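You operate a simulated robot arm through the tools that you are given. There is no shell and no other tool.

You are at the controls of a simulated robot arm. One attempt, no reset.

## Task
Move the can from the lunch cooler into the grey sleeve.
Fine: lift the lid off, leave the sleeve standing where it is, put the lid back on and stand the carry handle up. Set down upright: pear soda can.

The check looks at the end state, three seconds after you hand in, the way a careful person would. Anything else that was tipped, shoved, dropped, spilled or broken makes it a failure. A push-on lid holds only when it is set on centred and level and pressed home; a screw cap is set on level and turned clockwise until tight.

## Robot
A 6-joint arm with a two-finger gripper, fixed in place. Base frame: the origin is at the foot of the arm, x ahead of it, y to its left, z up; the work surface is at about z = 0.76. Lengths are in m, angles in degrees, forces in N, time in s.
With the tool pointing down near the work surface it reaches from about 0.3 to 0.68 m from the base axis. Its first joint turns from -66.0 to 66.0 degrees. Payload 2.45 kg.
The TCP is the grasp point between the finger pads, 0.03 m short of the fingertips. In the tool frame z runs along the fingers and y along their closing line. Largest opening 0.106 m; the body of the gripper starts 0.079 m behind the TCP.
Orientation is told as [roll, pitch, yaw] about the base's x, y, z axes, in that order, counted from this pose: with the fingers straight down and closing along the base's y, the tool's x points along the base's -x, its y along +y and its z along -z.

## Interface
- The arm moves only by the tool servo_tool. Its argument "motion" is a list that holds one entry, the list of rows, each a list of 7 numbers: the shift along the tool's x, y, z in m, then the turn, a rotation vector about the tool's x, y, z in degrees, then the gripper command, from -1 (shut) to 1 (fully open), values between in proportion. In form: [[[dx, dy, dz, rx, ry, rz, jaw], ...]]. A call has 1 to 20 rows; each row shifts and turns the commanded pose from where the row before left it, along the tool's axes as they then stand. A row lasts 0.2 s, in which the tool goes at most 0.05 m and 8.6 degrees; a call with a longer step from one row to the next is refused whole, and so is a gripper value outside its range. A pose out of reach is approached as far as the arm can. The call stops where the force on the tool passes 90 N (or 10 N more than at its start, if that is more) or the arm is blocked; 0.2 s more then pass. Each finger travels about 0.153 m/s and halts on what it meets, pressing with about 20 N; the grip force reading is that of the motor and also rises with nothing between the fingers. The clock runs only during rows and for 0.2 s after the last one: add rows that do not move to give the fingers time. It gives the time, the measured TCP pose, the force on the tool (base axes), the opening and the grip force at its end, in the units of the frame above (readings bear some noise), with the torque about the TCP (base axes, N m) and any sound that the robot's microphone picked up.
- Cameras (640 x 400 px; columns grow to the right, rows downward): "scene" is fixed at [0.062, 0.4178, 1.4046]; the picture's right is [-0.71, -0.71, 0.00], its down [-0.41, 0.41, -0.81] and it looks along [0.58, -0.57, -0.58] (base axes); focal length 214 px, centre (320, 200). "wrist" rides on the gripper at [0.076, -0.002, -0.106] in the tool frame; the picture's right is [0.02, 1.00, 0.00], its down [-0.78, 0.02, -0.62] and it looks along [-0.62, 0.01, 0.78] (tool axes); focal length 247 px, centre (320, 200). There is no depth. A picture from a camera that has moved, and an enlarged one, comes with that camera's place and axes in the base frame and with its lens.
- camera(camera): a new picture of that camera. No time passes.
- enlarge(camera, box): a new picture of the part [left, top, right, bottom] of that camera's present view, enlarged. No time passes.
- sign_off(): hands the job in; it is judged then, once.

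Places have to be worked out from the pictures, the camera data and where the tool is seen. Open the gripper and draw the arm clear of the work before you hand the job in, unless the task says otherwise.

The tools are called after "Request:" as name(argument=value, ...) on one line, values as JSON. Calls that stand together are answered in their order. servo_tool: Moves the arm, as the interface text tells. Its arguments: {"type":"object","properties":{"motion":{"type":"array"}},"required":["motion"]} The other tools are called the same way: camera (camera) takes a picture; enlarge (camera, box) takes an enlarged picture of a part of a camera's view; sign_off () hands the job in.

At the start:

```text
time_s: 0.0
tcp_pos: [0.3841, 0.0185, 1.2354]
ee_rot: [0.0, 0.0, -0.1]
wrist_force: [-0.7, 0.2, 0.2]
wrist_torque: [-0.02, 0.0, -0.01]
grip_width: 0.1062
grip_force: 0.0
```

scene: 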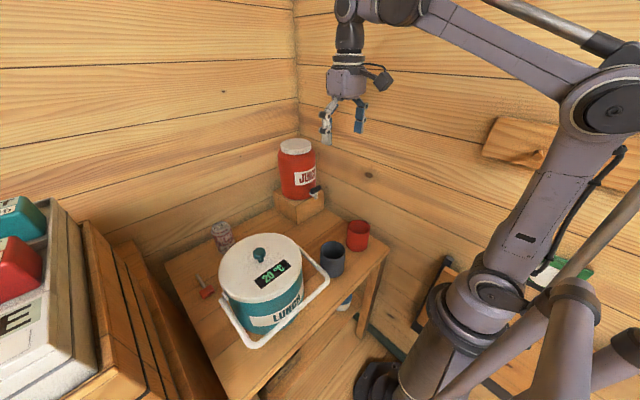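
wrist: 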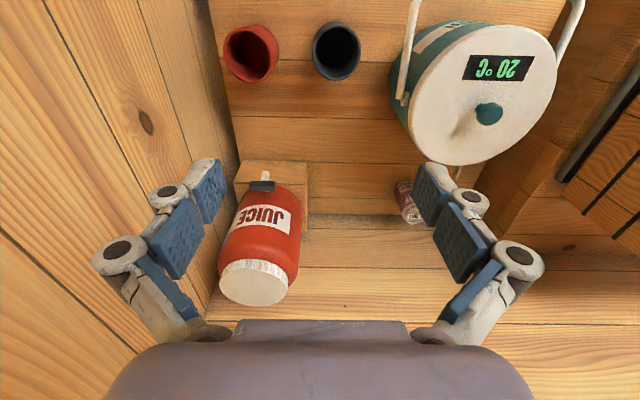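

I see a lunch cooler with a lid (knob on top, display "20 °C"), a white carry handle folded down, two cups/sleeves (grey-blue and red), a juice jug and a small can behind the cooler. I take enlarged views to see the details first.

Request:
enlarge(camera="scene", box=[180, 200, 400, 360])

Request:
enlarge(camera="wrist", box=[200, 0, 640, 240])

```text
2.50 times, centred on (290, 280) of scene
camera zoom: at [0.062, 0.4178, 1.4046], right [-0.71, -0.71, 0.0], down [-0.41, 0.41, -0.81], along [0.58, -0.57, -0.58], focal length 536 px, centre (395, 0)
```

zoom: 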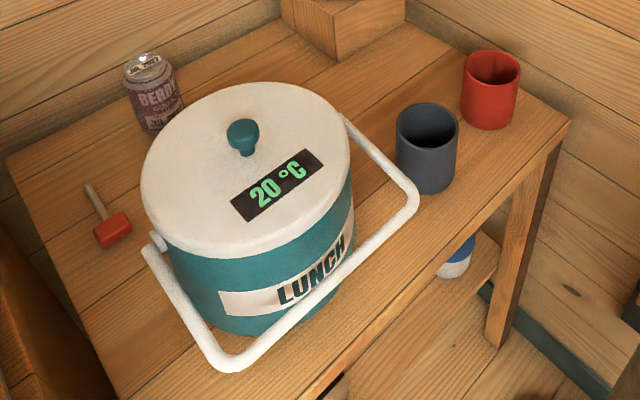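

```text
1.45 times, centred on (420, 120) of wrist
camera zoom: at [0.308, 0.0163, 1.3419], right [-0.02, 1.0, 0.0], down [0.78, 0.02, 0.62], along [0.62, 0.01, -0.78], focal length 359 px, centre (174, 316)
```

zoom: 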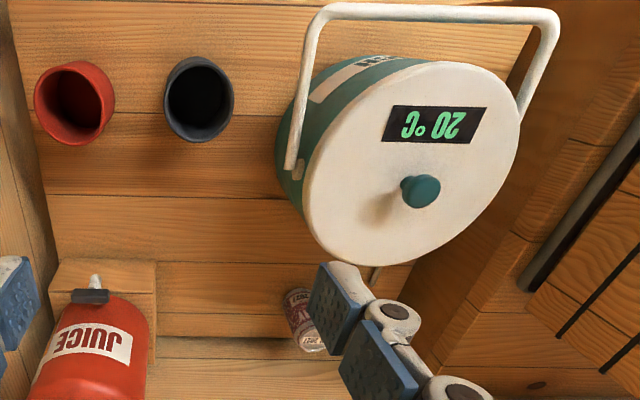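

The knob triangulates to about (0.435, 0.27, 0.975), the grey sleeve to about (0.37, 0.045) with its rim near z 0.85. I move the wrist camera back and high over the cooler for a better look, staying well above everything.

Request:
servo_tool(motion=[[[0.009, 0.04, 0.0158, 0, 0, 0, 1], [0.009, 0.04, 0.0158, 0, 0, 0, 1], [0.009, 0.04, 0.0158, 0, 0, 0, 1], [0.009, 0.04, 0.0158, 0, 0, 0, 1], [0.009, 0.04, 0.0158, 0, 0, 0, 1], [0.009, 0.04, 0.0158, 0, 0, 0, 1], [0, 0, 0, 0, 0, 0, 1]]])

Request:
camera(camera="wrist")

Request:
camera(camera="scene")

```text
time_s: 1.6
tcp_pos: [0.3312, 0.2579, 1.1357]
ee_rot: [0.1, 0.0, 0.0]
wrist_force: [0.4, -0.3, -0.7]
wrist_torque: [0.05, -0.02, -0.03]
grip_width: 0.106
grip_force: 0.1
```

```text
taken
camera wrist: at [0.2546, 0.2559, 1.2441], right [-0.02, 1.0, 0.0], down [0.78, 0.02, 0.62], along [0.62, 0.01, -0.78], focal length 247 px, centre (320, 200)
```

wrist: 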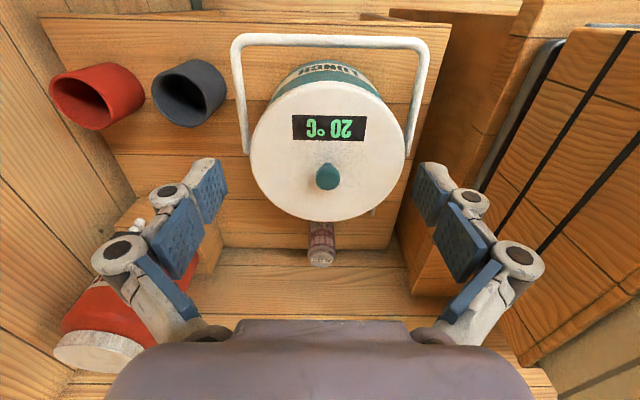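

```text
taken
```

scene: 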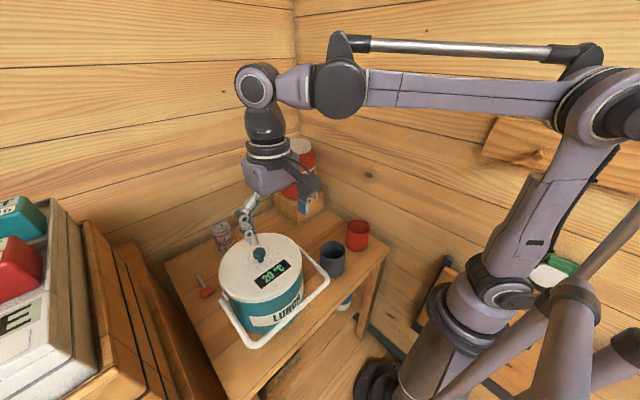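

Knob and lid are now well in view; I enlarge to measure the knob, lid outline and handle more precisely.

Request:
enlarge(camera="wrist", box=[220, 20, 440, 270])

Request:
enlarge(camera="scene", box=[190, 210, 350, 360])

```text
1.60 times, centred on (330, 145) of wrist
camera zoom: at [0.2546, 0.2559, 1.2441], right [-0.02, 1.0, 0.0], down [0.78, 0.02, 0.62], along [0.62, 0.01, -0.78], focal length 395 px, centre (304, 288)
```

zoom: 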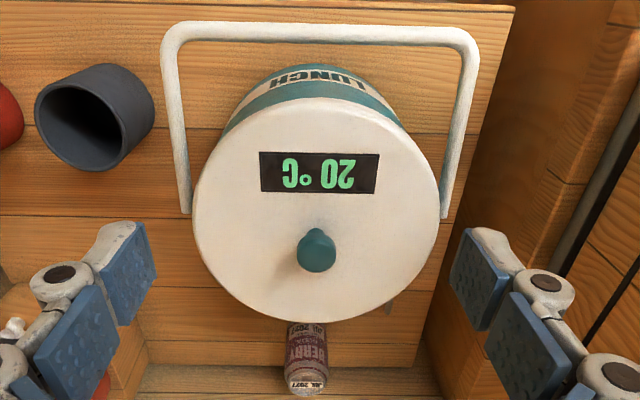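

```text
2.67 times, centred on (270, 285) of scene
camera zoom: at [0.062, 0.4178, 1.4046], right [-0.71, -0.71, 0.0], down [-0.41, 0.41, -0.81], along [0.58, -0.57, -0.58], focal length 572 px, centre (453, -27)
```

zoom: 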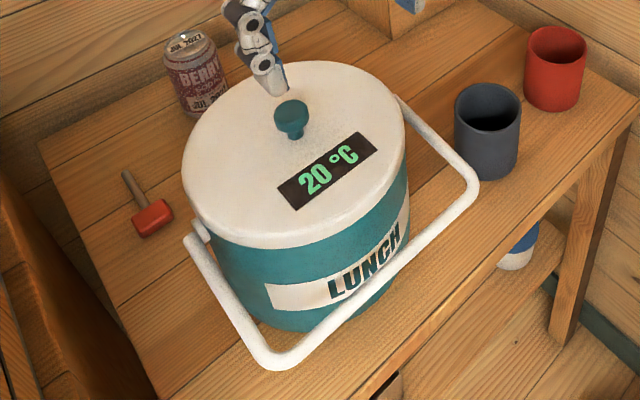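

Both views agree on the knob centre at about (0.4325, 0.270, 0.97), with the lid centred on it (radius ~0.105), and the handle bar lying roughly level at x≈0.288, z≈0.915. I move over the knob and descend to z≈0.99, then check from the scene camera before closing.

Request:
servo_tool(motion=[[[-0.0338, 0.004, 0.0286, 0, 0, 0, 1], [-0.0338, 0.004, 0.0286, 0, 0, 0, 1], [-0.0338, 0.004, 0.0286, 0, 0, 0, 1], [0, 0, 0.03, 0, 0, 0, 0.2], [0, 0, 0.02, 0, 0, 0, 0.2], [0, 0, 0.01, 0, 0, 0, 0.2], [0, 0, 0, 0, 0, 0, 0.2]]])

Request:
enlarge(camera="scene", box=[190, 190, 350, 340])

Request:
camera(camera="wrist")

```text
time_s: 3.2
tcp_pos: [0.4311, 0.2715, 0.9947]
ee_rot: [0.0, 0.0, 0.0]
wrist_force: [-0.4, -1.0, 0.0]
wrist_torque: [-0.04, -0.02, 0.01]
grip_width: 0.0635
grip_force: 0.0
```

```text
2.67 times, centred on (270, 265) of scene
camera zoom: at [0.062, 0.4178, 1.4046], right [-0.71, -0.71, 0.0], down [-0.41, 0.41, -0.81], along [0.58, -0.57, -0.58], focal length 572 px, centre (453, 27)
```

zoom: 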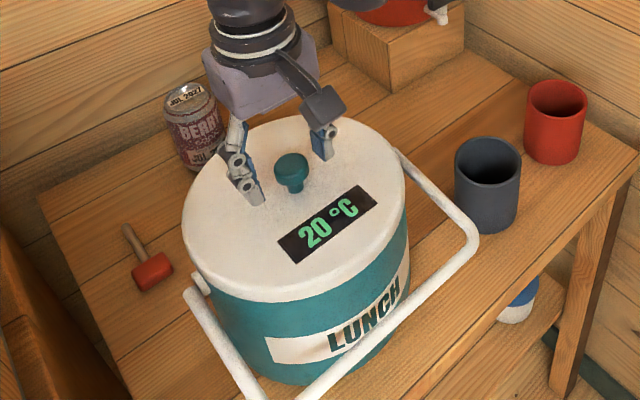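

```text
taken
camera wrist: at [0.3552, 0.2699, 1.1024], right [-0.02, 1.0, 0.0], down [0.78, 0.02, 0.62], along [0.62, 0.01, -0.78], focal length 247 px, centre (320, 200)
```

wrist: 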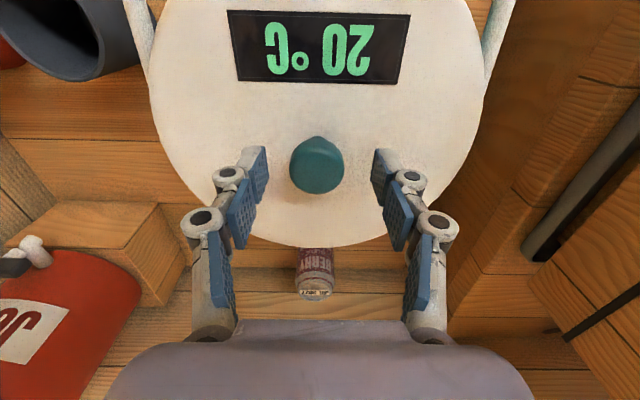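

The knob is centred between the fingers, and the lid top triangulates to z≈0.946, so I go down to TCP z≈0.981 (tips about 5 mm above the lid) and close on the knob.

Request:
servo_tool(motion=[[[0, -0.001, 0.0135, 0, 0, 0, 0.2], [0, 0, 0, 0, 0, 0, 0.2], [0, 0, 0, 0, 0, 0, -0.3], [0, 0, 0, 0, 0, 0, -1], [0, 0, 0, 0, 0, 0, -1], [0, 0, 0, 0, 0, 0, -1]]])

Request:
enlarge(camera="scene", box=[190, 190, 350, 340])

Request:
camera(camera="wrist")

```text
time_s: 4.6
tcp_pos: [0.4307, 0.2696, 0.9818]
ee_rot: [0.1, -0.1, 0.0]
wrist_force: [1.4, 2.8, 0.6]
wrist_torque: [0.02, -0.04, 0.02]
grip_width: 0.0298
grip_force: 19.7
```

```text
2.67 times, centred on (270, 265) of scene
camera zoom: at [0.062, 0.4179, 1.4046], right [-0.71, -0.71, 0.0], down [-0.41, 0.41, -0.81], along [0.58, -0.57, -0.58], focal length 572 px, centre (453, 27)
```

zoom: 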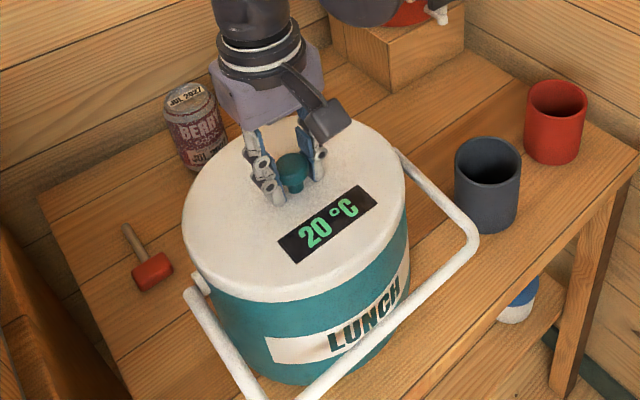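

```text
taken
camera wrist: at [0.3547, 0.2678, 1.0886], right [-0.02, 1.0, 0.0], down [0.78, 0.02, 0.62], along [0.62, 0.01, -0.78], focal length 247 px, centre (320, 200)
```

wrist: 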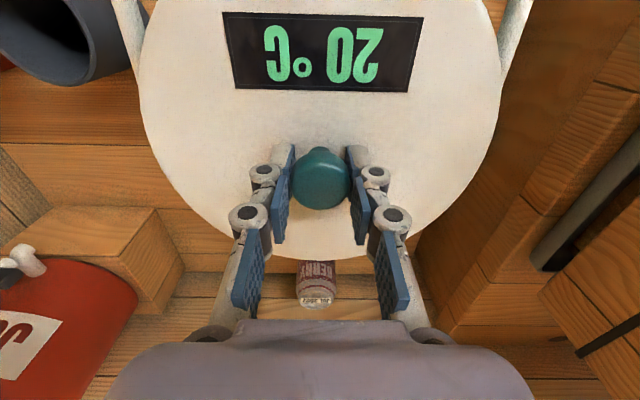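

The knob is held at 0.030 m. I lift straight up slowly and watch the force and whether the lid comes.

Request:
servo_tool(motion=[[[0, 0, -0.003, 0, 0, 0, -1], [0, 0, -0.003, 0, 0, 0, -1], [0, 0, -0.004, 0, 0, 0, -1], [0, 0, -0.005, 0, 0, 0, -1], [0, 0, -0.01, 0, 0, 0, -1], [0, 0, -0.01, 0, 0, 0, -1], [0, 0, -0.015, 0, 0, 0, -1], [0, 0, 0, 0, 0, 0, -1]]])

Request:
camera(camera="scene")

Request:
camera(camera="wrist")

```text
time_s: 6.4
tcp_pos: [0.4317, 0.2702, 1.0309]
ee_rot: [0.0, 0.0, 0.0]
wrist_force: [0.8, 0.4, -1.4]
wrist_torque: [0.0, -0.04, 0.01]
grip_width: 0.03
grip_force: 19.5
heard: snap
```

```text
taken
```

scene: 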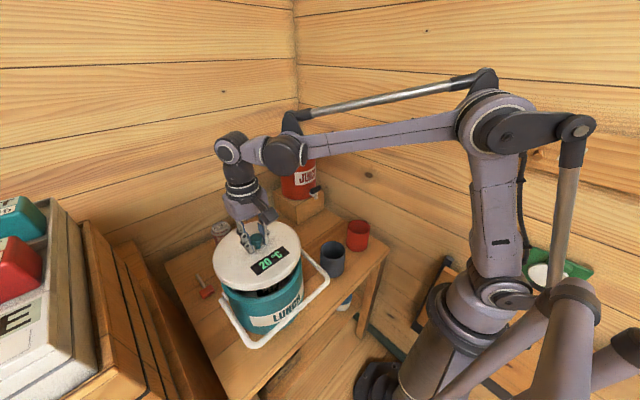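

```text
taken
camera wrist: at [0.3558, 0.2672, 1.1374], right [-0.02, 1.0, 0.0], down [0.78, 0.02, 0.62], along [0.62, 0.01, -0.78], focal length 247 px, centre (320, 200)
```

wrist: 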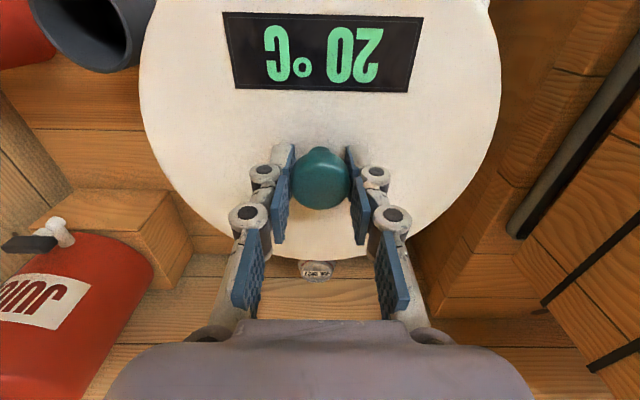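

The lid came free with a snap and hangs level on the gripper. The free spot on the table (between cooler, sleeve and juice stand, whose near corner is about (0.64, -0.01)) is around (0.545, 0.072), so I raise a little and carry the lid there.

Request:
servo_tool(motion=[[[0, 0, -0.02, 0, 0, 0, -1], [0, 0, -0.02, 0, 0, 0, -1], [-0.0141, -0.0247, 0, 0, 0, 0, -1], [-0.0141, -0.0247, 0, 0, 0, 0, -1], [-0.0141, -0.0247, 0, 0, 0, 0, -1], [-0.0141, -0.0247, 0, 0, 0, 0, -1], [-0.0141, -0.0247, 0, 0, 0, 0, -1], [-0.0141, -0.0247, 0, 0, 0, 0, -1], [-0.0141, -0.0247, 0, 0, 0, 0, -1], [-0.0141, -0.0247, 0, 0, 0, 0, -1], [0, 0, 0, 0, 0, 0, -1]]])

Request:
camera(camera="scene")

Request:
camera(camera="wrist")

Request:
enlarge(camera="scene", box=[190, 170, 390, 350])

```text
time_s: 8.8
tcp_pos: [0.5454, 0.0702, 1.0721]
ee_rot: [0.0, 0.0, 0.0]
wrist_force: [0.1, -0.4, -2.3]
wrist_torque: [-0.02, -0.04, -0.03]
grip_width: 0.03
grip_force: 20.6
```

```text
taken
```

scene: 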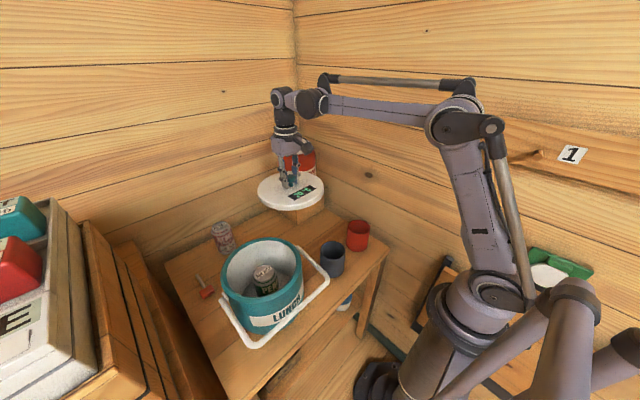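

```text
taken
camera wrist: at [0.4691, 0.0679, 1.1801], right [-0.02, 1.0, 0.0], down [0.78, 0.02, 0.62], along [0.62, 0.01, -0.78], focal length 247 px, centre (320, 200)
```

wrist: 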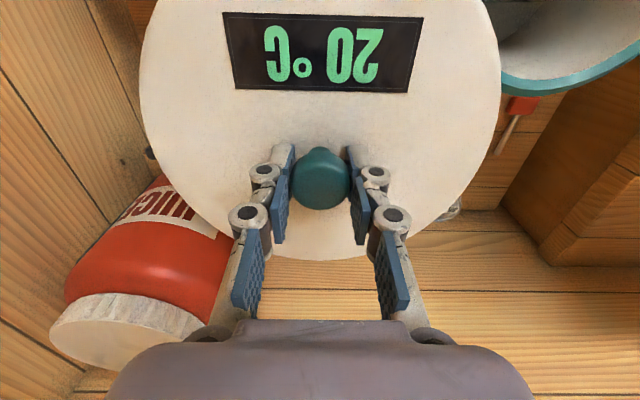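

```text
2.22 times, centred on (290, 260) of scene
camera zoom: at [0.062, 0.4178, 1.4046], right [-0.71, -0.71, 0.0], down [-0.41, 0.41, -0.81], along [0.58, -0.57, -0.58], focal length 477 px, centre (387, 67)
```

zoom: 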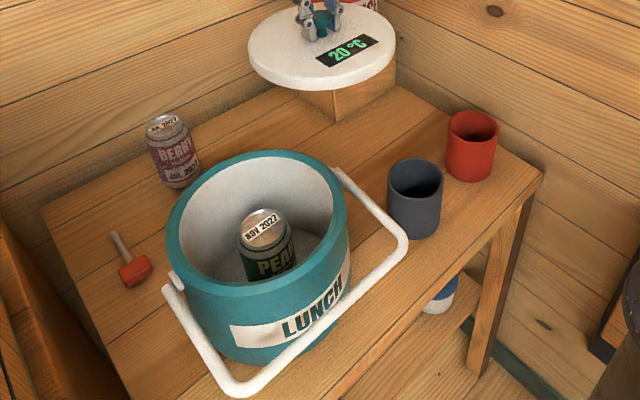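

With the lid off I can see a single can inside, "PEAR", standing upright in the cooler. I lower the lid toward the table, stopping at z≈0.842 before contact.

Request:
servo_tool(motion=[[[0, 0, 0.04, 0, 0, 0, -1], [0, 0, 0.04, 0, 0, 0, -1], [0, 0, 0.04, 0, 0, 0, -1], [0, 0, 0.04, 0, 0, 0, -1], [0, 0, 0.03, 0, 0, 0, -1], [0, 0, 0.02, 0, 0, 0, -1], [0, 0, 0.01, 0, 0, 0, -1], [0, 0, 0.01, 0, 0, 0, -1], [0, 0, 0, 0, 0, 0, -1]]])

Request:
enlarge(camera="scene", box=[230, 170, 390, 290])

Request:
camera(camera="wrist")

```text
time_s: 10.8
tcp_pos: [0.5441, 0.0713, 0.8419]
ee_rot: [0.0, 0.0, -0.1]
wrist_force: [-0.9, -0.2, -0.8]
wrist_torque: [0.01, -0.01, 0.01]
grip_width: 0.0301
grip_force: 19.7
```

```text
3.33 times, centred on (310, 230) of scene
camera zoom: at [0.062, 0.4178, 1.4046], right [-0.71, -0.71, 0.0], down [-0.41, 0.41, -0.81], along [0.58, -0.57, -0.58], focal length 715 px, centre (353, 100)
```

zoom: 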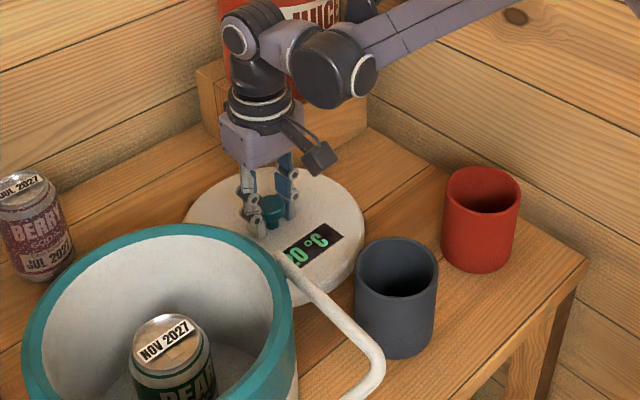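

```text
taken
camera wrist: at [0.4679, 0.0689, 0.9487], right [-0.02, 1.0, 0.0], down [0.78, 0.02, 0.62], along [0.62, 0.01, -0.78], focal length 247 px, centre (320, 200)
```

wrist: 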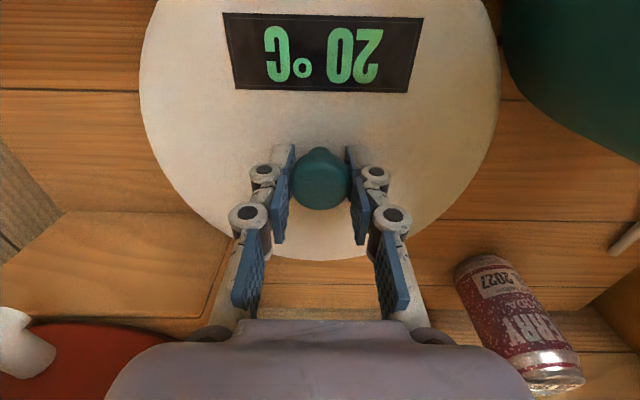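

Lid is clear of sleeve, cooler and stand. I lower in small steps until contact shows in the force.

Request:
servo_tool(motion=[[[0, 0, 0.004, 0, 0, 0, -1], [0, 0, 0.004, 0, 0, 0, -1], [0, 0, 0.003, 0, 0, 0, -1], [0, 0, 0, 0, 0, 0, -1]]])

```text
time_s: 11.8
tcp_pos: [0.5444, 0.0704, 0.8295]
ee_rot: [0.0, 0.0, 0.1]
wrist_force: [-0.6, -0.1, -1.3]
wrist_torque: [0.0, -0.03, -0.03]
grip_width: 0.03
grip_force: 20.0
```

No contact yet at 0.8295; I continue in 3 mm steps.

Request:
servo_tool(motion=[[[0, 0, 0.003, 0, 0, 0, -1], [0, 0, 0.003, 0, 0, 0, -1], [0, 0, 0, 0, 0, 0, -1]]])

Request:
enlarge(camera="scene", box=[250, 190, 350, 265])

```text
time_s: 12.6
tcp_pos: [0.5438, 0.0719, 0.8232]
ee_rot: [0.0, 0.0, 0.0]
wrist_force: [-0.1, 0.2, -0.6]
wrist_torque: [-0.01, 0.01, -0.04]
grip_width: 0.0301
grip_force: 20.0
```

```text
5.33 times, centred on (300, 228) of scene
camera zoom: at [0.062, 0.4178, 1.4046], right [-0.71, -0.71, 0.0], down [-0.41, 0.41, -0.81], along [0.58, -0.57, -0.58], focal length 1144 px, centre (427, 53)
```

zoom: 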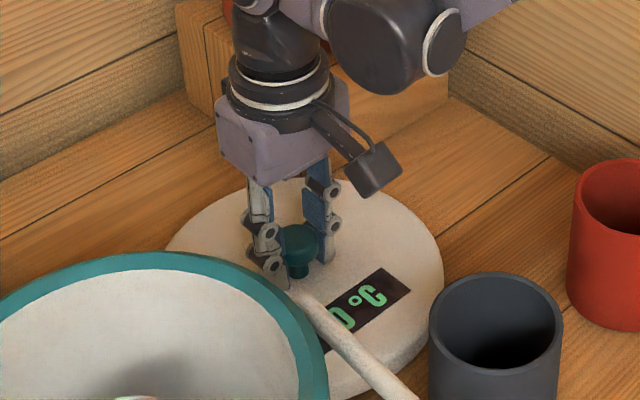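

Still no contact; a few more 2 mm steps.

Request:
servo_tool(motion=[[[0, 0, 0.002, 0, 0, 0, -1], [0, 0, 0.002, 0, 0, 0, -1], [0, 0, 0, 0, 0, 0, -1]]])

```text
time_s: 13.4
tcp_pos: [0.5434, 0.0732, 0.8206]
ee_rot: [-0.1, 0.0, 0.0]
wrist_force: [0.1, -0.4, -1.5]
wrist_torque: [-0.01, 0.0, 0.01]
grip_width: 0.0298
grip_force: 20.2
```

Request:
servo_tool(motion=[[[0, 0, 0.002, 0, 0, 0, -1], [0, 0, 0.002, 0, 0, 0, -1], [0, 0, 0, 0, 0, 0, -1]]])

```text
time_s: 14.2
tcp_pos: [0.544, 0.0723, 0.8173]
ee_rot: [0.1, 0.0, 0.1]
wrist_force: [-1.9, 5.2, 48.6]
wrist_torque: [-0.01, 0.16, -0.01]
grip_width: 0.0298
grip_force: 20.1
```

Contact at z≈0.818 (48 N up). I back off 2 mm to relieve the load, open the fingers and rise straight up.

Request:
servo_tool(motion=[[[0, 0, -0.002, 0, 0, 0, -1], [0, 0, 0, 0, 0, 0, -1], [0, 0, 0, 0, 0, 0, -0.2], [0, 0, 0, 0, 0, 0, 0.2], [0, 0, 0, 0, 0, 0, 0.2], [0, 0, -0.01, 0, 0, 0, 0.2], [0, 0, -0.02, 0, 0, 0, 0.2], [0, 0, -0.04, 0, 0, 0, 0.2], [0, 0, -0.045, 0, 0, 0, 0.2], [0, 0, -0.045, 0, 0, 0, 0.2], [0, 0, -0.045, 0, 0, 0, 0.2], [0, 0, 0, 0, 0, 0, 0.2]]])

Request:
camera(camera="scene")

Request:
camera(camera="wrist")

```text
time_s: 16.8
tcp_pos: [0.5461, 0.072, 1.0246]
ee_rot: [-0.1, 0.1, 0.1]
wrist_force: [-0.9, 0.3, -0.4]
wrist_torque: [0.02, -0.02, 0.0]
grip_width: 0.0636
grip_force: 0.0
```

```text
taken
```

scene: 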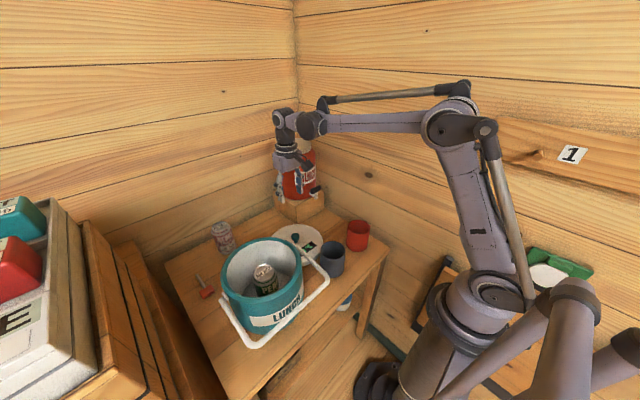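

```text
taken
camera wrist: at [0.4693, 0.0708, 1.1319], right [-0.02, 1.0, 0.0], down [0.78, 0.02, 0.62], along [0.62, 0.01, -0.78], focal length 247 px, centre (320, 200)
```

wrist: 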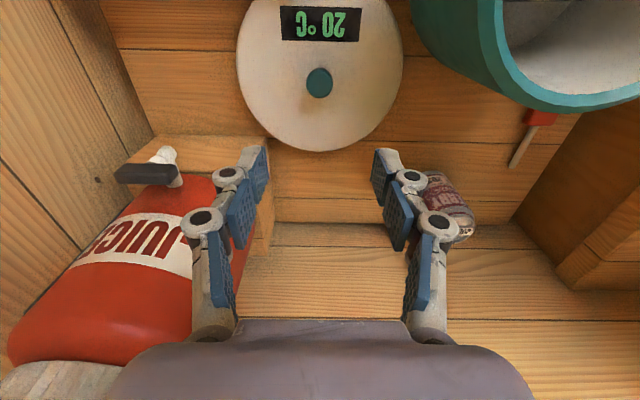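

The lid rests flat on the table with knob up. Next I go back to the viewing pose over the cooler to measure the can.

Request:
servo_tool(motion=[[[0.0, 0.0, -0.04, 0, 0, 0, 1], [0.027, 0.0245, -0.008, 0, 0, 0, 1], [0.027, 0.0245, -0.008, 0, 0, 0, 1], [0.027, 0.0245, -0.008, 0, 0, 0, 1], [0.027, 0.0245, -0.008, 0, 0, 0, 1], [0.027, 0.0245, -0.008, 0, 0, 0, 1], [0.027, 0.0245, -0.008, 0, 0, 0, 1], [0.027, 0.0245, -0.008, 0, 0, 0, 1], [0.027, 0.0245, -0.008, 0, 0, 0, 1], [0, 0, 0, 0, 0, 0, 1]]])

Request:
enlarge(camera="wrist", box=[120, 20, 440, 270])

Request:
enlarge(camera="scene", box=[210, 210, 370, 360])

```text
time_s: 19.0
tcp_pos: [0.3271, 0.2691, 1.123]
ee_rot: [0.0, 0.0, 0.0]
wrist_force: [-0.3, 1.3, -1.1]
wrist_torque: [0.0, -0.01, -0.01]
grip_width: 0.1061
grip_force: 0.1
```

```text
1.60 times, centred on (280, 145) of wrist
camera zoom: at [0.2505, 0.2676, 1.2304], right [-0.02, 1.0, 0.0], down [0.78, 0.02, 0.62], along [0.62, 0.01, -0.78], focal length 395 px, centre (384, 288)
```

zoom: 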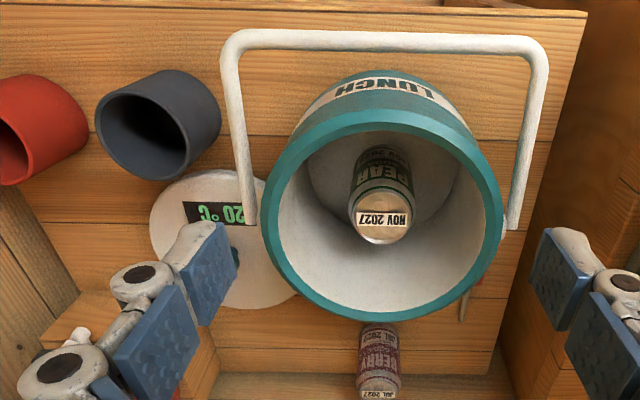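

```text
2.67 times, centred on (290, 285) of scene
camera zoom: at [0.0619, 0.4178, 1.4046], right [-0.71, -0.71, 0.0], down [-0.41, 0.41, -0.81], along [0.58, -0.57, -0.58], focal length 572 px, centre (400, -27)
```

zoom: 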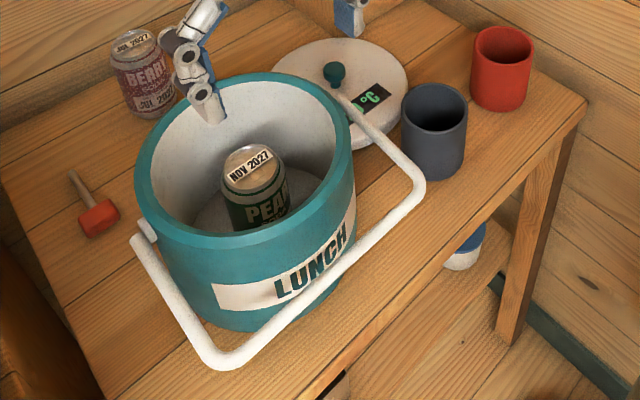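

The can top triangulates to about (0.443, 0.266, 0.874), inside the cooler. I move over it with the fingers partly open (~0.088 m), stopping at z≈0.98 above the rim to verify alignment.

Request:
servo_tool(motion=[[[-0.039, -0.001, 0.02, 0, 0, 0, 0.66], [-0.039, -0.001, 0.02, 0, 0, 0, 0.66], [-0.038, -0.001, 0.02, 0, 0, 0, 0.66], [0, 0, 0.04, 0, 0, 0, 0.66], [0, 0, 0.03, 0, 0, 0, 0.66], [0, 0, 0.013, 0, 0, 0, 0.66], [0, 0, 0, 0, 0, 0, 0.66]]])

Request:
camera(camera="wrist")

Request:
enlarge(camera="scene", box=[210, 200, 370, 350])

```text
time_s: 20.6
tcp_pos: [0.4451, 0.266, 0.9826]
ee_rot: [0.0, -0.1, -0.1]
wrist_force: [0.3, -0.7, 0.5]
wrist_torque: [0.01, 0.01, 0.04]
grip_width: 0.0878
grip_force: 0.1
```

```text
taken
camera wrist: at [0.3679, 0.2644, 1.0895], right [-0.02, 1.0, 0.0], down [0.78, 0.02, 0.62], along [0.62, 0.01, -0.78], focal length 247 px, centre (320, 200)
```

wrist: 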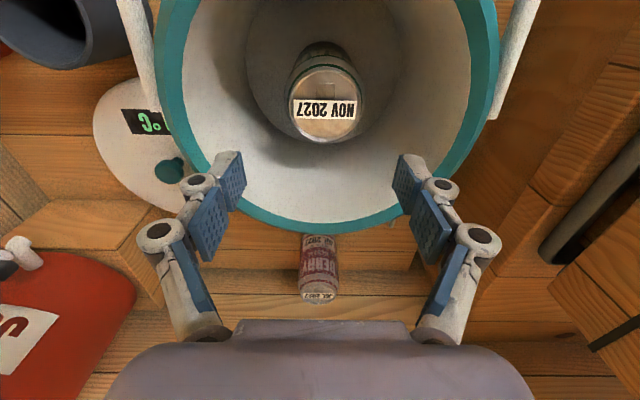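

```text
2.67 times, centred on (290, 275) of scene
camera zoom: at [0.062, 0.4178, 1.4046], right [-0.71, -0.71, 0.0], down [-0.41, 0.41, -0.81], along [0.58, -0.57, -0.58], focal length 572 px, centre (400, 0)
```

zoom: 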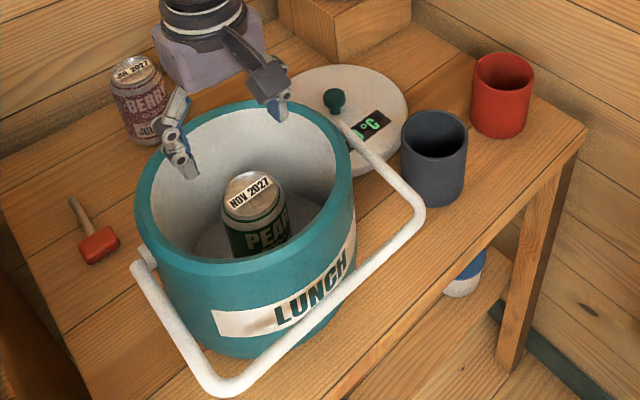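

I enlarge the wrist view to fit the can-top circle exactly.

Request:
enlarge(camera="wrist", box=[240, 30, 410, 150])

```text
3.33 times, centred on (325, 90) of wrist
camera zoom: at [0.3679, 0.2644, 1.0895], right [-0.02, 1.0, 0.0], down [0.78, 0.02, 0.62], along [0.62, 0.01, -0.78], focal length 823 px, centre (303, 567)
```

zoom: 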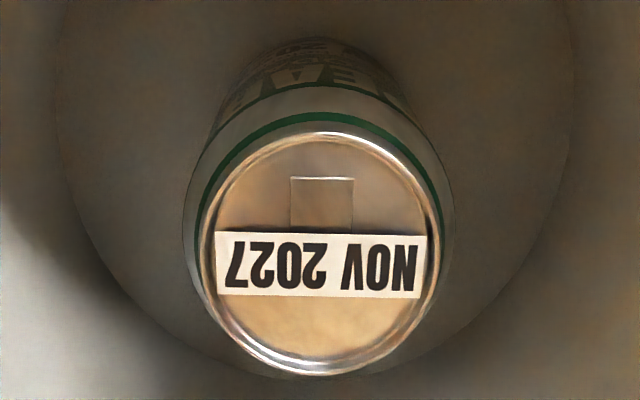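

Measured against the finger axis, the can centre sits about 4.6 mm toward -x and 4.2 mm toward +y of the TCP. I correct that and go down to z≈0.925 (tips still above the can top) to recheck.

Request:
servo_tool(motion=[[[0.0046, 0.0042, 0.02, 0, 0, 0, 0.66], [0, 0, 0.02, 0, 0, 0, 0.66], [0, 0, 0.0166, 0, 0, 0, 0.66], [0, 0, 0, 0, 0, 0, 0.66], [0, 0, 0, 0, 0, 0, 0.66]]])

Request:
camera(camera="wrist")

Request:
enlarge(camera="wrist", box=[220, 40, 420, 220])

Request:
enlarge(camera="scene", box=[210, 200, 330, 310])

```text
time_s: 21.8
tcp_pos: [0.4399, 0.2685, 0.9271]
ee_rot: [0.0, 0.0, -0.1]
wrist_force: [0.2, 0.3, 0.3]
wrist_torque: [0.0, 0.0, -0.04]
grip_width: 0.0877
grip_force: 0.1
```

```text
taken
camera wrist: at [0.3629, 0.2666, 1.034], right [-0.02, 1.0, 0.0], down [0.78, 0.02, 0.62], along [0.62, 0.01, -0.78], focal length 247 px, centre (320, 200)
```

wrist: 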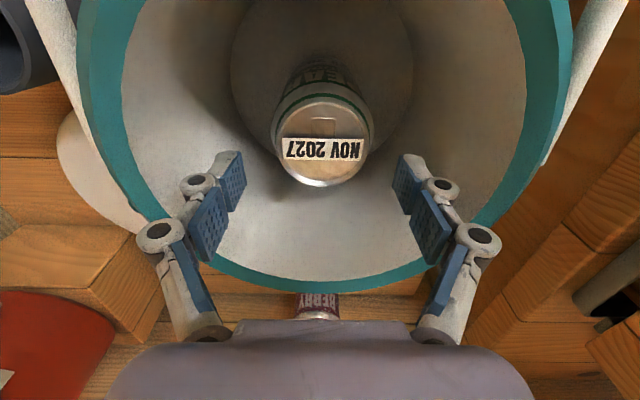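

```text
2.22 times, centred on (320, 130) of wrist
camera zoom: at [0.3629, 0.2666, 1.034], right [-0.02, 1.0, 0.0], down [0.78, 0.02, 0.62], along [0.62, 0.01, -0.78], focal length 549 px, centre (320, 356)
```

zoom: 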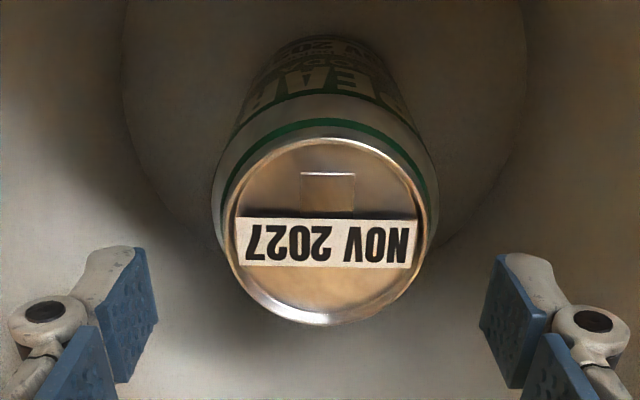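

```text
3.64 times, centred on (270, 255) of scene
camera zoom: at [0.062, 0.4178, 1.4046], right [-0.71, -0.71, 0.0], down [-0.41, 0.41, -0.81], along [0.58, -0.57, -0.58], focal length 780 px, centre (502, 0)
```

zoom: 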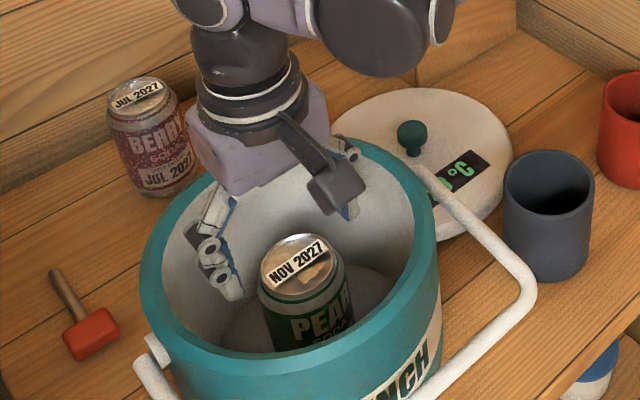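

Comparing the two wrist heights, the can top is really at about (0.4305, 0.2697, 0.897), i.e. in the centre of the cooler. I shift 8 mm back toward -x, then lower to z≈0.903 so the fingertips reach about 24 mm down the can (leaving room above the sleeve rim later).

Request:
servo_tool(motion=[[[0.0082, 0.0012, 0, 0, 0, 0, 0.66], [0, 0, 0, 0, 0, 0, 0.66], [0, 0, 0.012, 0, 0, 0, 0.66], [0, 0, 0.012, 0, 0, 0, 0.66], [0, 0, 0, 0, 0, 0, 0.66]]])

Request:
enlarge(camera="wrist", box=[220, 60, 420, 240])

Request:
enlarge(camera="scene", box=[210, 200, 330, 310])

```text
time_s: 23.0
tcp_pos: [0.4324, 0.2686, 0.9038]
ee_rot: [0.0, 0.0, 0.1]
wrist_force: [0.3, -0.5, -1.1]
wrist_torque: [-0.05, 0.01, 0.0]
grip_width: 0.0877
grip_force: 0.1
```

```text
2.22 times, centred on (320, 150) of wrist
camera zoom: at [0.3563, 0.2671, 1.0108], right [-0.02, 1.0, 0.0], down [0.78, 0.02, 0.62], along [0.62, 0.01, -0.78], focal length 549 px, centre (320, 311)
```

zoom: 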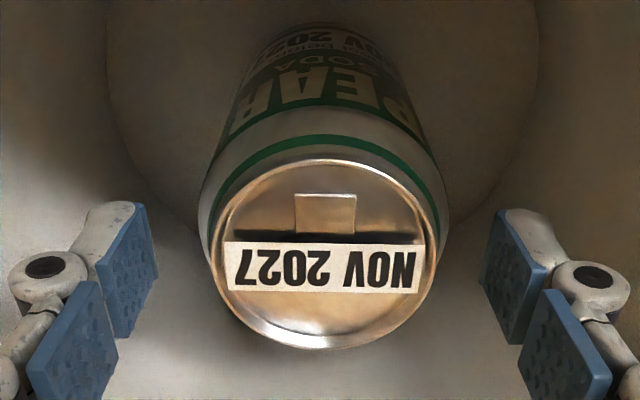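

```text
3.64 times, centred on (270, 255) of scene
camera zoom: at [0.062, 0.4178, 1.4046], right [-0.71, -0.71, 0.0], down [-0.41, 0.41, -0.81], along [0.58, -0.57, -0.58], focal length 780 px, centre (502, 0)
```

zoom: 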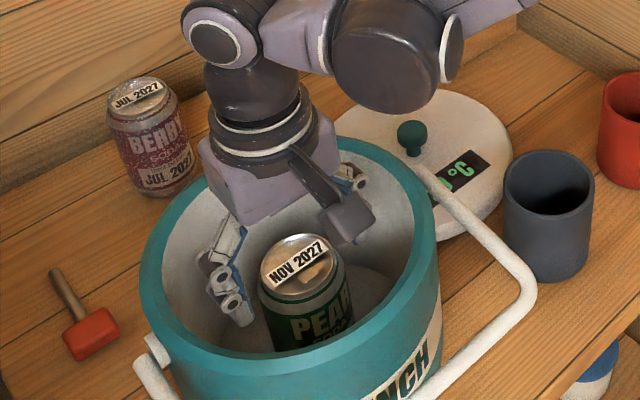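

Alignment is within 1 mm and the can top is at z≈0.898, tips about 24 mm below it. I close the gripper on the can.

Request:
servo_tool(motion=[[[0.001, 0.0005, 0, 0, 0, 0, 0.5], [0, 0, 0, 0, 0, 0, 0.3], [0, 0, 0, 0, 0, 0, 0.1], [0, 0, 0, 0, 0, 0, -1], [0, 0, 0, 0, 0, 0, -1]]])

Request:
enlarge(camera="wrist", box=[220, 60, 420, 240])

Request:
enlarge(camera="scene", box=[210, 200, 330, 310])

```text
time_s: 24.2
tcp_pos: [0.4308, 0.2707, 0.9042]
ee_rot: [0.0, 0.0, 0.0]
wrist_force: [-0.9, -1.2, 1.3]
wrist_torque: [-0.03, 0.01, 0.01]
grip_width: 0.0653
grip_force: 19.9
```

```text
2.22 times, centred on (320, 150) of wrist
camera zoom: at [0.3554, 0.2683, 1.0107], right [-0.02, 1.0, 0.0], down [0.78, 0.02, 0.62], along [0.62, 0.01, -0.78], focal length 549 px, centre (320, 311)
```

zoom: 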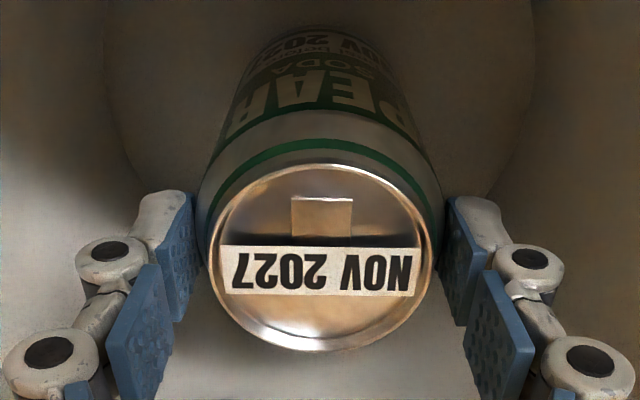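

```text
3.64 times, centred on (270, 255) of scene
camera zoom: at [0.062, 0.4177, 1.4046], right [-0.71, -0.71, 0.0], down [-0.41, 0.41, -0.81], along [0.58, -0.57, -0.58], focal length 780 px, centre (502, 0)
```

zoom: 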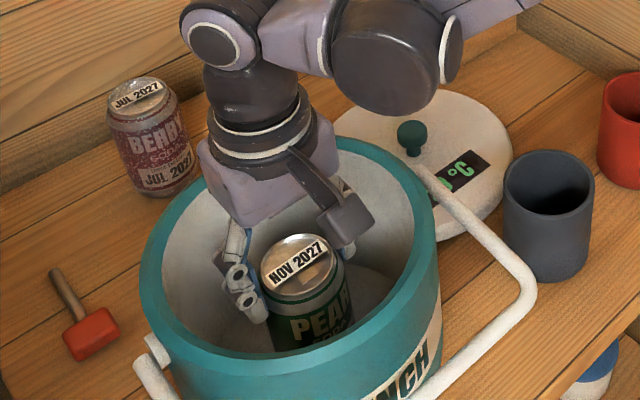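

The can is gripped at 0.0653 m on its straight body. I lift it straight up out of the cooler, slowly at first.

Request:
servo_tool(motion=[[[0, 0, -0.005, 0, 0, 0, -1], [0, 0, -0.01, 0, 0, 0, -1], [0, 0, -0.02, 0, 0, 0, -1], [0, 0, -0.03, 0, 0, 0, -1], [0, 0, -0.03, 0, 0, 0, -1], [0, 0, -0.03, 0, 0, 0, -1], [0, 0, -0.03, 0, 0, 0, -1], [0, 0, -0.03, 0, 0, 0, -1], [0, 0, -0.03, 0, 0, 0, -1], [0, 0, -0.01, 0, 0, 0, -1], [0, 0, 0, 0, 0, 0, -1]]])

Request:
camera(camera="scene")

Request:
camera(camera="wrist")

Request:
enlarge(camera="scene", box=[210, 160, 370, 290])

```text
time_s: 26.6
tcp_pos: [0.4325, 0.2718, 1.1279]
ee_rot: [0.0, -0.1, 0.1]
wrist_force: [0.9, -0.6, -3.5]
wrist_torque: [0.05, -0.03, -0.03]
grip_width: 0.0653
grip_force: 19.6
```

```text
taken
```

scene: 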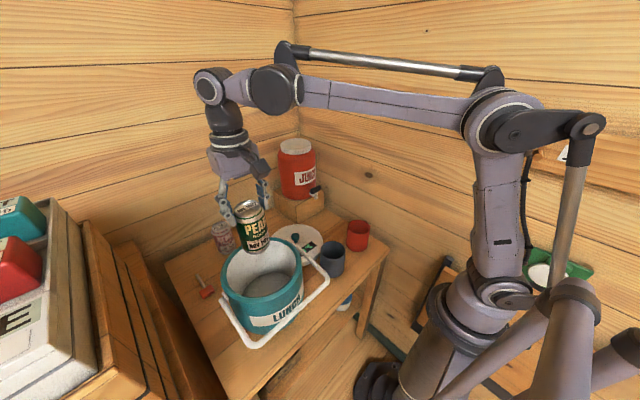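

```text
taken
camera wrist: at [0.3558, 0.2693, 1.2352], right [-0.02, 1.0, 0.0], down [0.78, 0.02, 0.62], along [0.62, 0.01, -0.78], focal length 247 px, centre (320, 200)
```

wrist: 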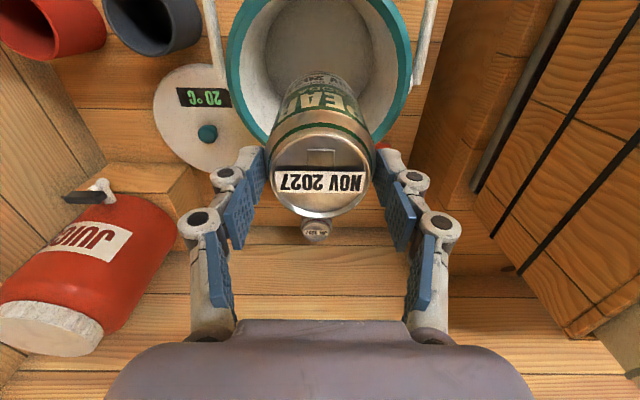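

```text
3.08 times, centred on (290, 225) of scene
camera zoom: at [0.062, 0.4178, 1.4046], right [-0.71, -0.71, 0.0], down [-0.41, 0.41, -0.81], along [0.58, -0.57, -0.58], focal length 660 px, centre (412, 123)
```

zoom: 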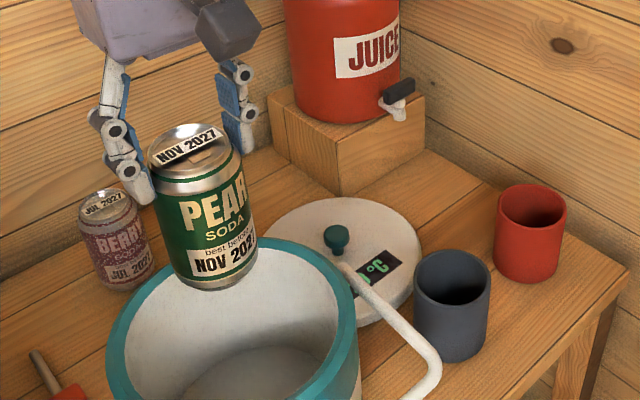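

The pear soda can (about 0.12 m tall) is held upright and clear. Before carrying it down I need a precise sleeve position, so I move back at height to view the sleeve from its +y side.

Request:
servo_tool(motion=[[[0.03, -0.023, 0, 0, 0, 0, -1], [0.03, -0.023, 0, 0, 0, 0, -1], [0.03, -0.023, 0, 0, 0, 0, -1], [0.03, -0.023, 0, 0, 0, 0, -1], [0, 0, 0, 0, 0, 0, -1], [0, 0, 0, 0, 0, 0, -1]]])

Request:
camera(camera="wrist")

Request:
enlarge(camera="wrist", box=[160, 60, 280, 180])

```text
time_s: 28.0
tcp_pos: [0.311, 0.181, 1.126]
ee_rot: [0.0, 0.0, 0.0]
wrist_force: [-0.6, -0.7, -3.4]
wrist_torque: [0.03, 0.03, 0.02]
grip_width: 0.0652
grip_force: 19.8
```

```text
taken
camera wrist: at [0.234, 0.179, 1.2335], right [-0.02, 1.0, 0.0], down [0.78, 0.02, 0.62], along [0.62, 0.01, -0.78], focal length 247 px, centre (320, 200)
```

wrist: 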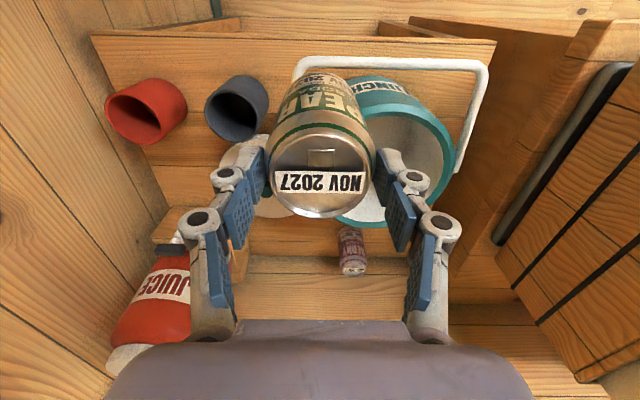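

```text
3.33 times, centred on (220, 120) of wrist
camera zoom: at [0.234, 0.179, 1.2335], right [-0.02, 1.0, 0.0], down [0.78, 0.02, 0.62], along [0.62, 0.01, -0.78], focal length 823 px, centre (653, 467)
```

zoom: 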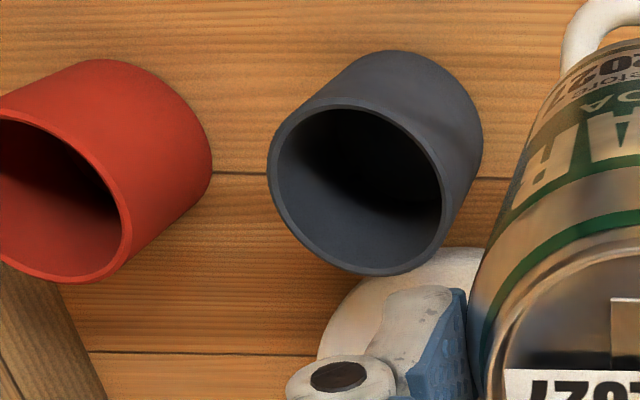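

Sleeve rim fits a circle of about 0.082 m outer / 0.075 m inner diameter centred near (0.375, 0.046) if the rim is at z≈0.858. I take a mirrored view from the -y side to remove the height and camera errors.

Request:
servo_tool(motion=[[[0, -0.038, 0, 0, 0, 0, -1], [0, -0.038, 0, 0, 0, 0, -1], [0, -0.038, 0, 0, 0, 0, -1], [0, -0.038, 0, 0, 0, 0, -1], [0, -0.038, 0, 0, 0, 0, -1], [0, -0.038, 0, 0, 0, 0, -1], [0, -0.038, 0, 0, 0, 0, -1], [0, 0, 0, 0, 0, 0, -1], [0, 0, 0, 0, 0, 0, -1]]])

Request:
camera(camera="wrist")

Request:
enlarge(camera="wrist", box=[360, 60, 480, 180])

```text
time_s: 30.0
tcp_pos: [0.3101, -0.0875, 1.1273]
ee_rot: [0.0, 0.0, 0.0]
wrist_force: [0.3, 0.0, -3.4]
wrist_torque: [0.0, 0.0, 0.01]
grip_width: 0.0654
grip_force: 20.2
```

```text
taken
camera wrist: at [0.2329, -0.0889, 1.2343], right [-0.02, 1.0, 0.0], down [0.78, 0.02, 0.62], along [0.62, 0.01, -0.78], focal length 247 px, centre (320, 200)
```

wrist: 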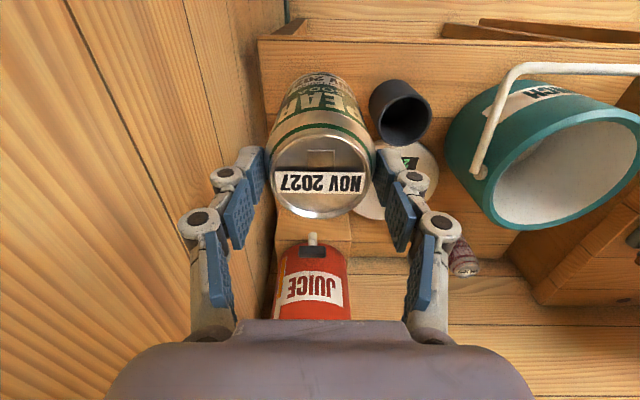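

```text
3.33 times, centred on (420, 120) of wrist
camera zoom: at [0.2329, -0.0889, 1.2343], right [-0.02, 1.0, 0.0], down [0.78, 0.02, 0.62], along [0.62, 0.01, -0.78], focal length 823 px, centre (-13, 467)
```

zoom: 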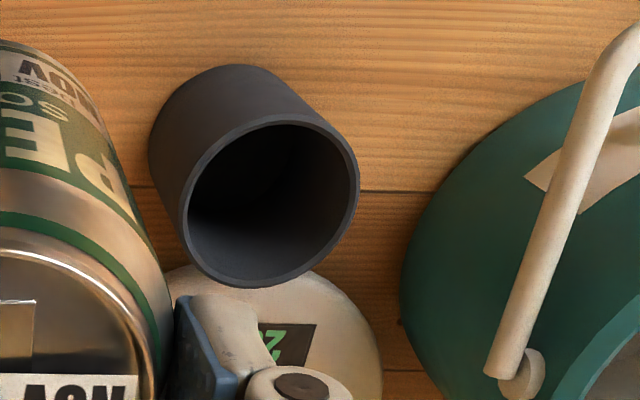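

Both views agree: sleeve centre ≈ (0.374, 0.046), rim z≈0.858, so there is about 4 mm radial clearance around the can. I carry the can above the sleeve, ending with its bottom about 1.5 cm over the rim (TCP z≈1.0).

Request:
servo_tool(motion=[[[-0.0128, 0.0267, 0, 0, 0, 0, -1], [-0.0128, 0.0267, 0, 0, 0, 0, -1], [-0.0128, 0.0267, 0, 0, 0, 0, -1], [-0.0128, 0.0267, 0, 0, 0, 0, -1], [-0.0127, 0.0267, 0, 0, 0, 0, -1], [0, 0, 0.03, 0, 0, 0, -1], [0, 0, 0.03, 0, 0, 0, -1], [0, 0, 0.03, 0, 0, 0, -1], [0, 0, 0.02, 0, 0, 0, -1], [0, 0, 0.015, 0, 0, 0, -1], [0, 0, 0, 0, 0, 0, -1], [0, 0, 0, 0, 0, 0, -1]]])

Request:
camera(camera="wrist")

Request:
enlarge(camera="wrist", box=[220, 20, 420, 180])

Request:
enlarge(camera="scene", box=[270, 190, 400, 290])

```text
time_s: 32.6
tcp_pos: [0.3744, 0.0469, 1.0036]
ee_rot: [0.0, 0.0, 0.0]
wrist_force: [-0.6, 1.0, -3.7]
wrist_torque: [-0.05, 0.01, -0.01]
grip_width: 0.0654
grip_force: 20.1
```

```text
taken
camera wrist: at [0.2975, 0.045, 1.1103], right [-0.02, 1.0, 0.0], down [0.78, 0.02, 0.62], along [0.62, 0.01, -0.78], focal length 247 px, centre (320, 200)
```

wrist: 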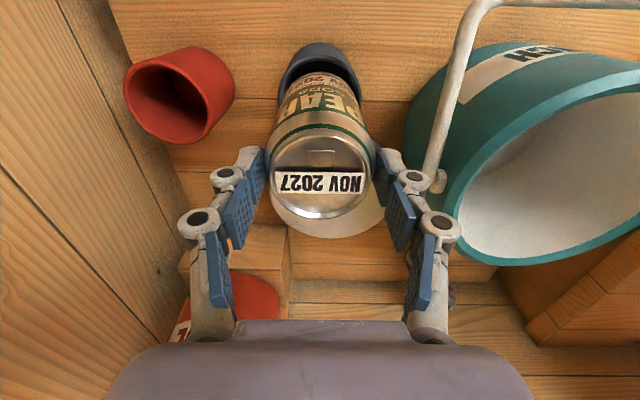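

```text
2.50 times, centred on (320, 100) of wrist
camera zoom: at [0.2975, 0.045, 1.1103], right [-0.02, 1.0, 0.0], down [0.78, 0.02, 0.62], along [0.62, 0.01, -0.78], focal length 617 px, centre (320, 450)
```

zoom: 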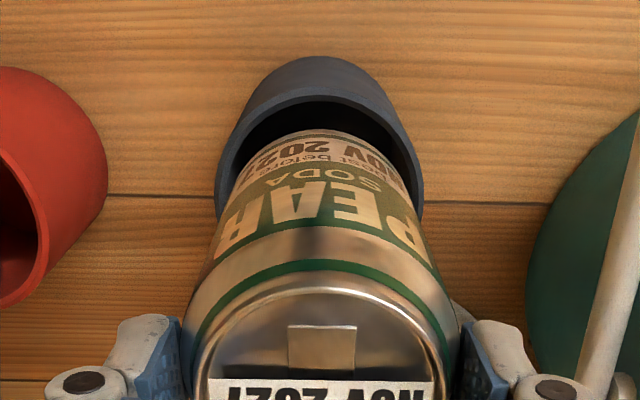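

```text
4.00 times, centred on (335, 240) of scene
camera zoom: at [0.062, 0.4178, 1.4046], right [-0.71, -0.71, 0.0], down [-0.41, 0.41, -0.81], along [0.58, -0.57, -0.58], focal length 858 px, centre (260, 40)
```

zoom: 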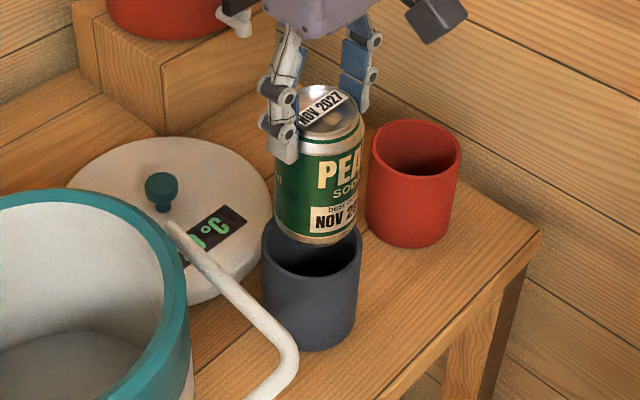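

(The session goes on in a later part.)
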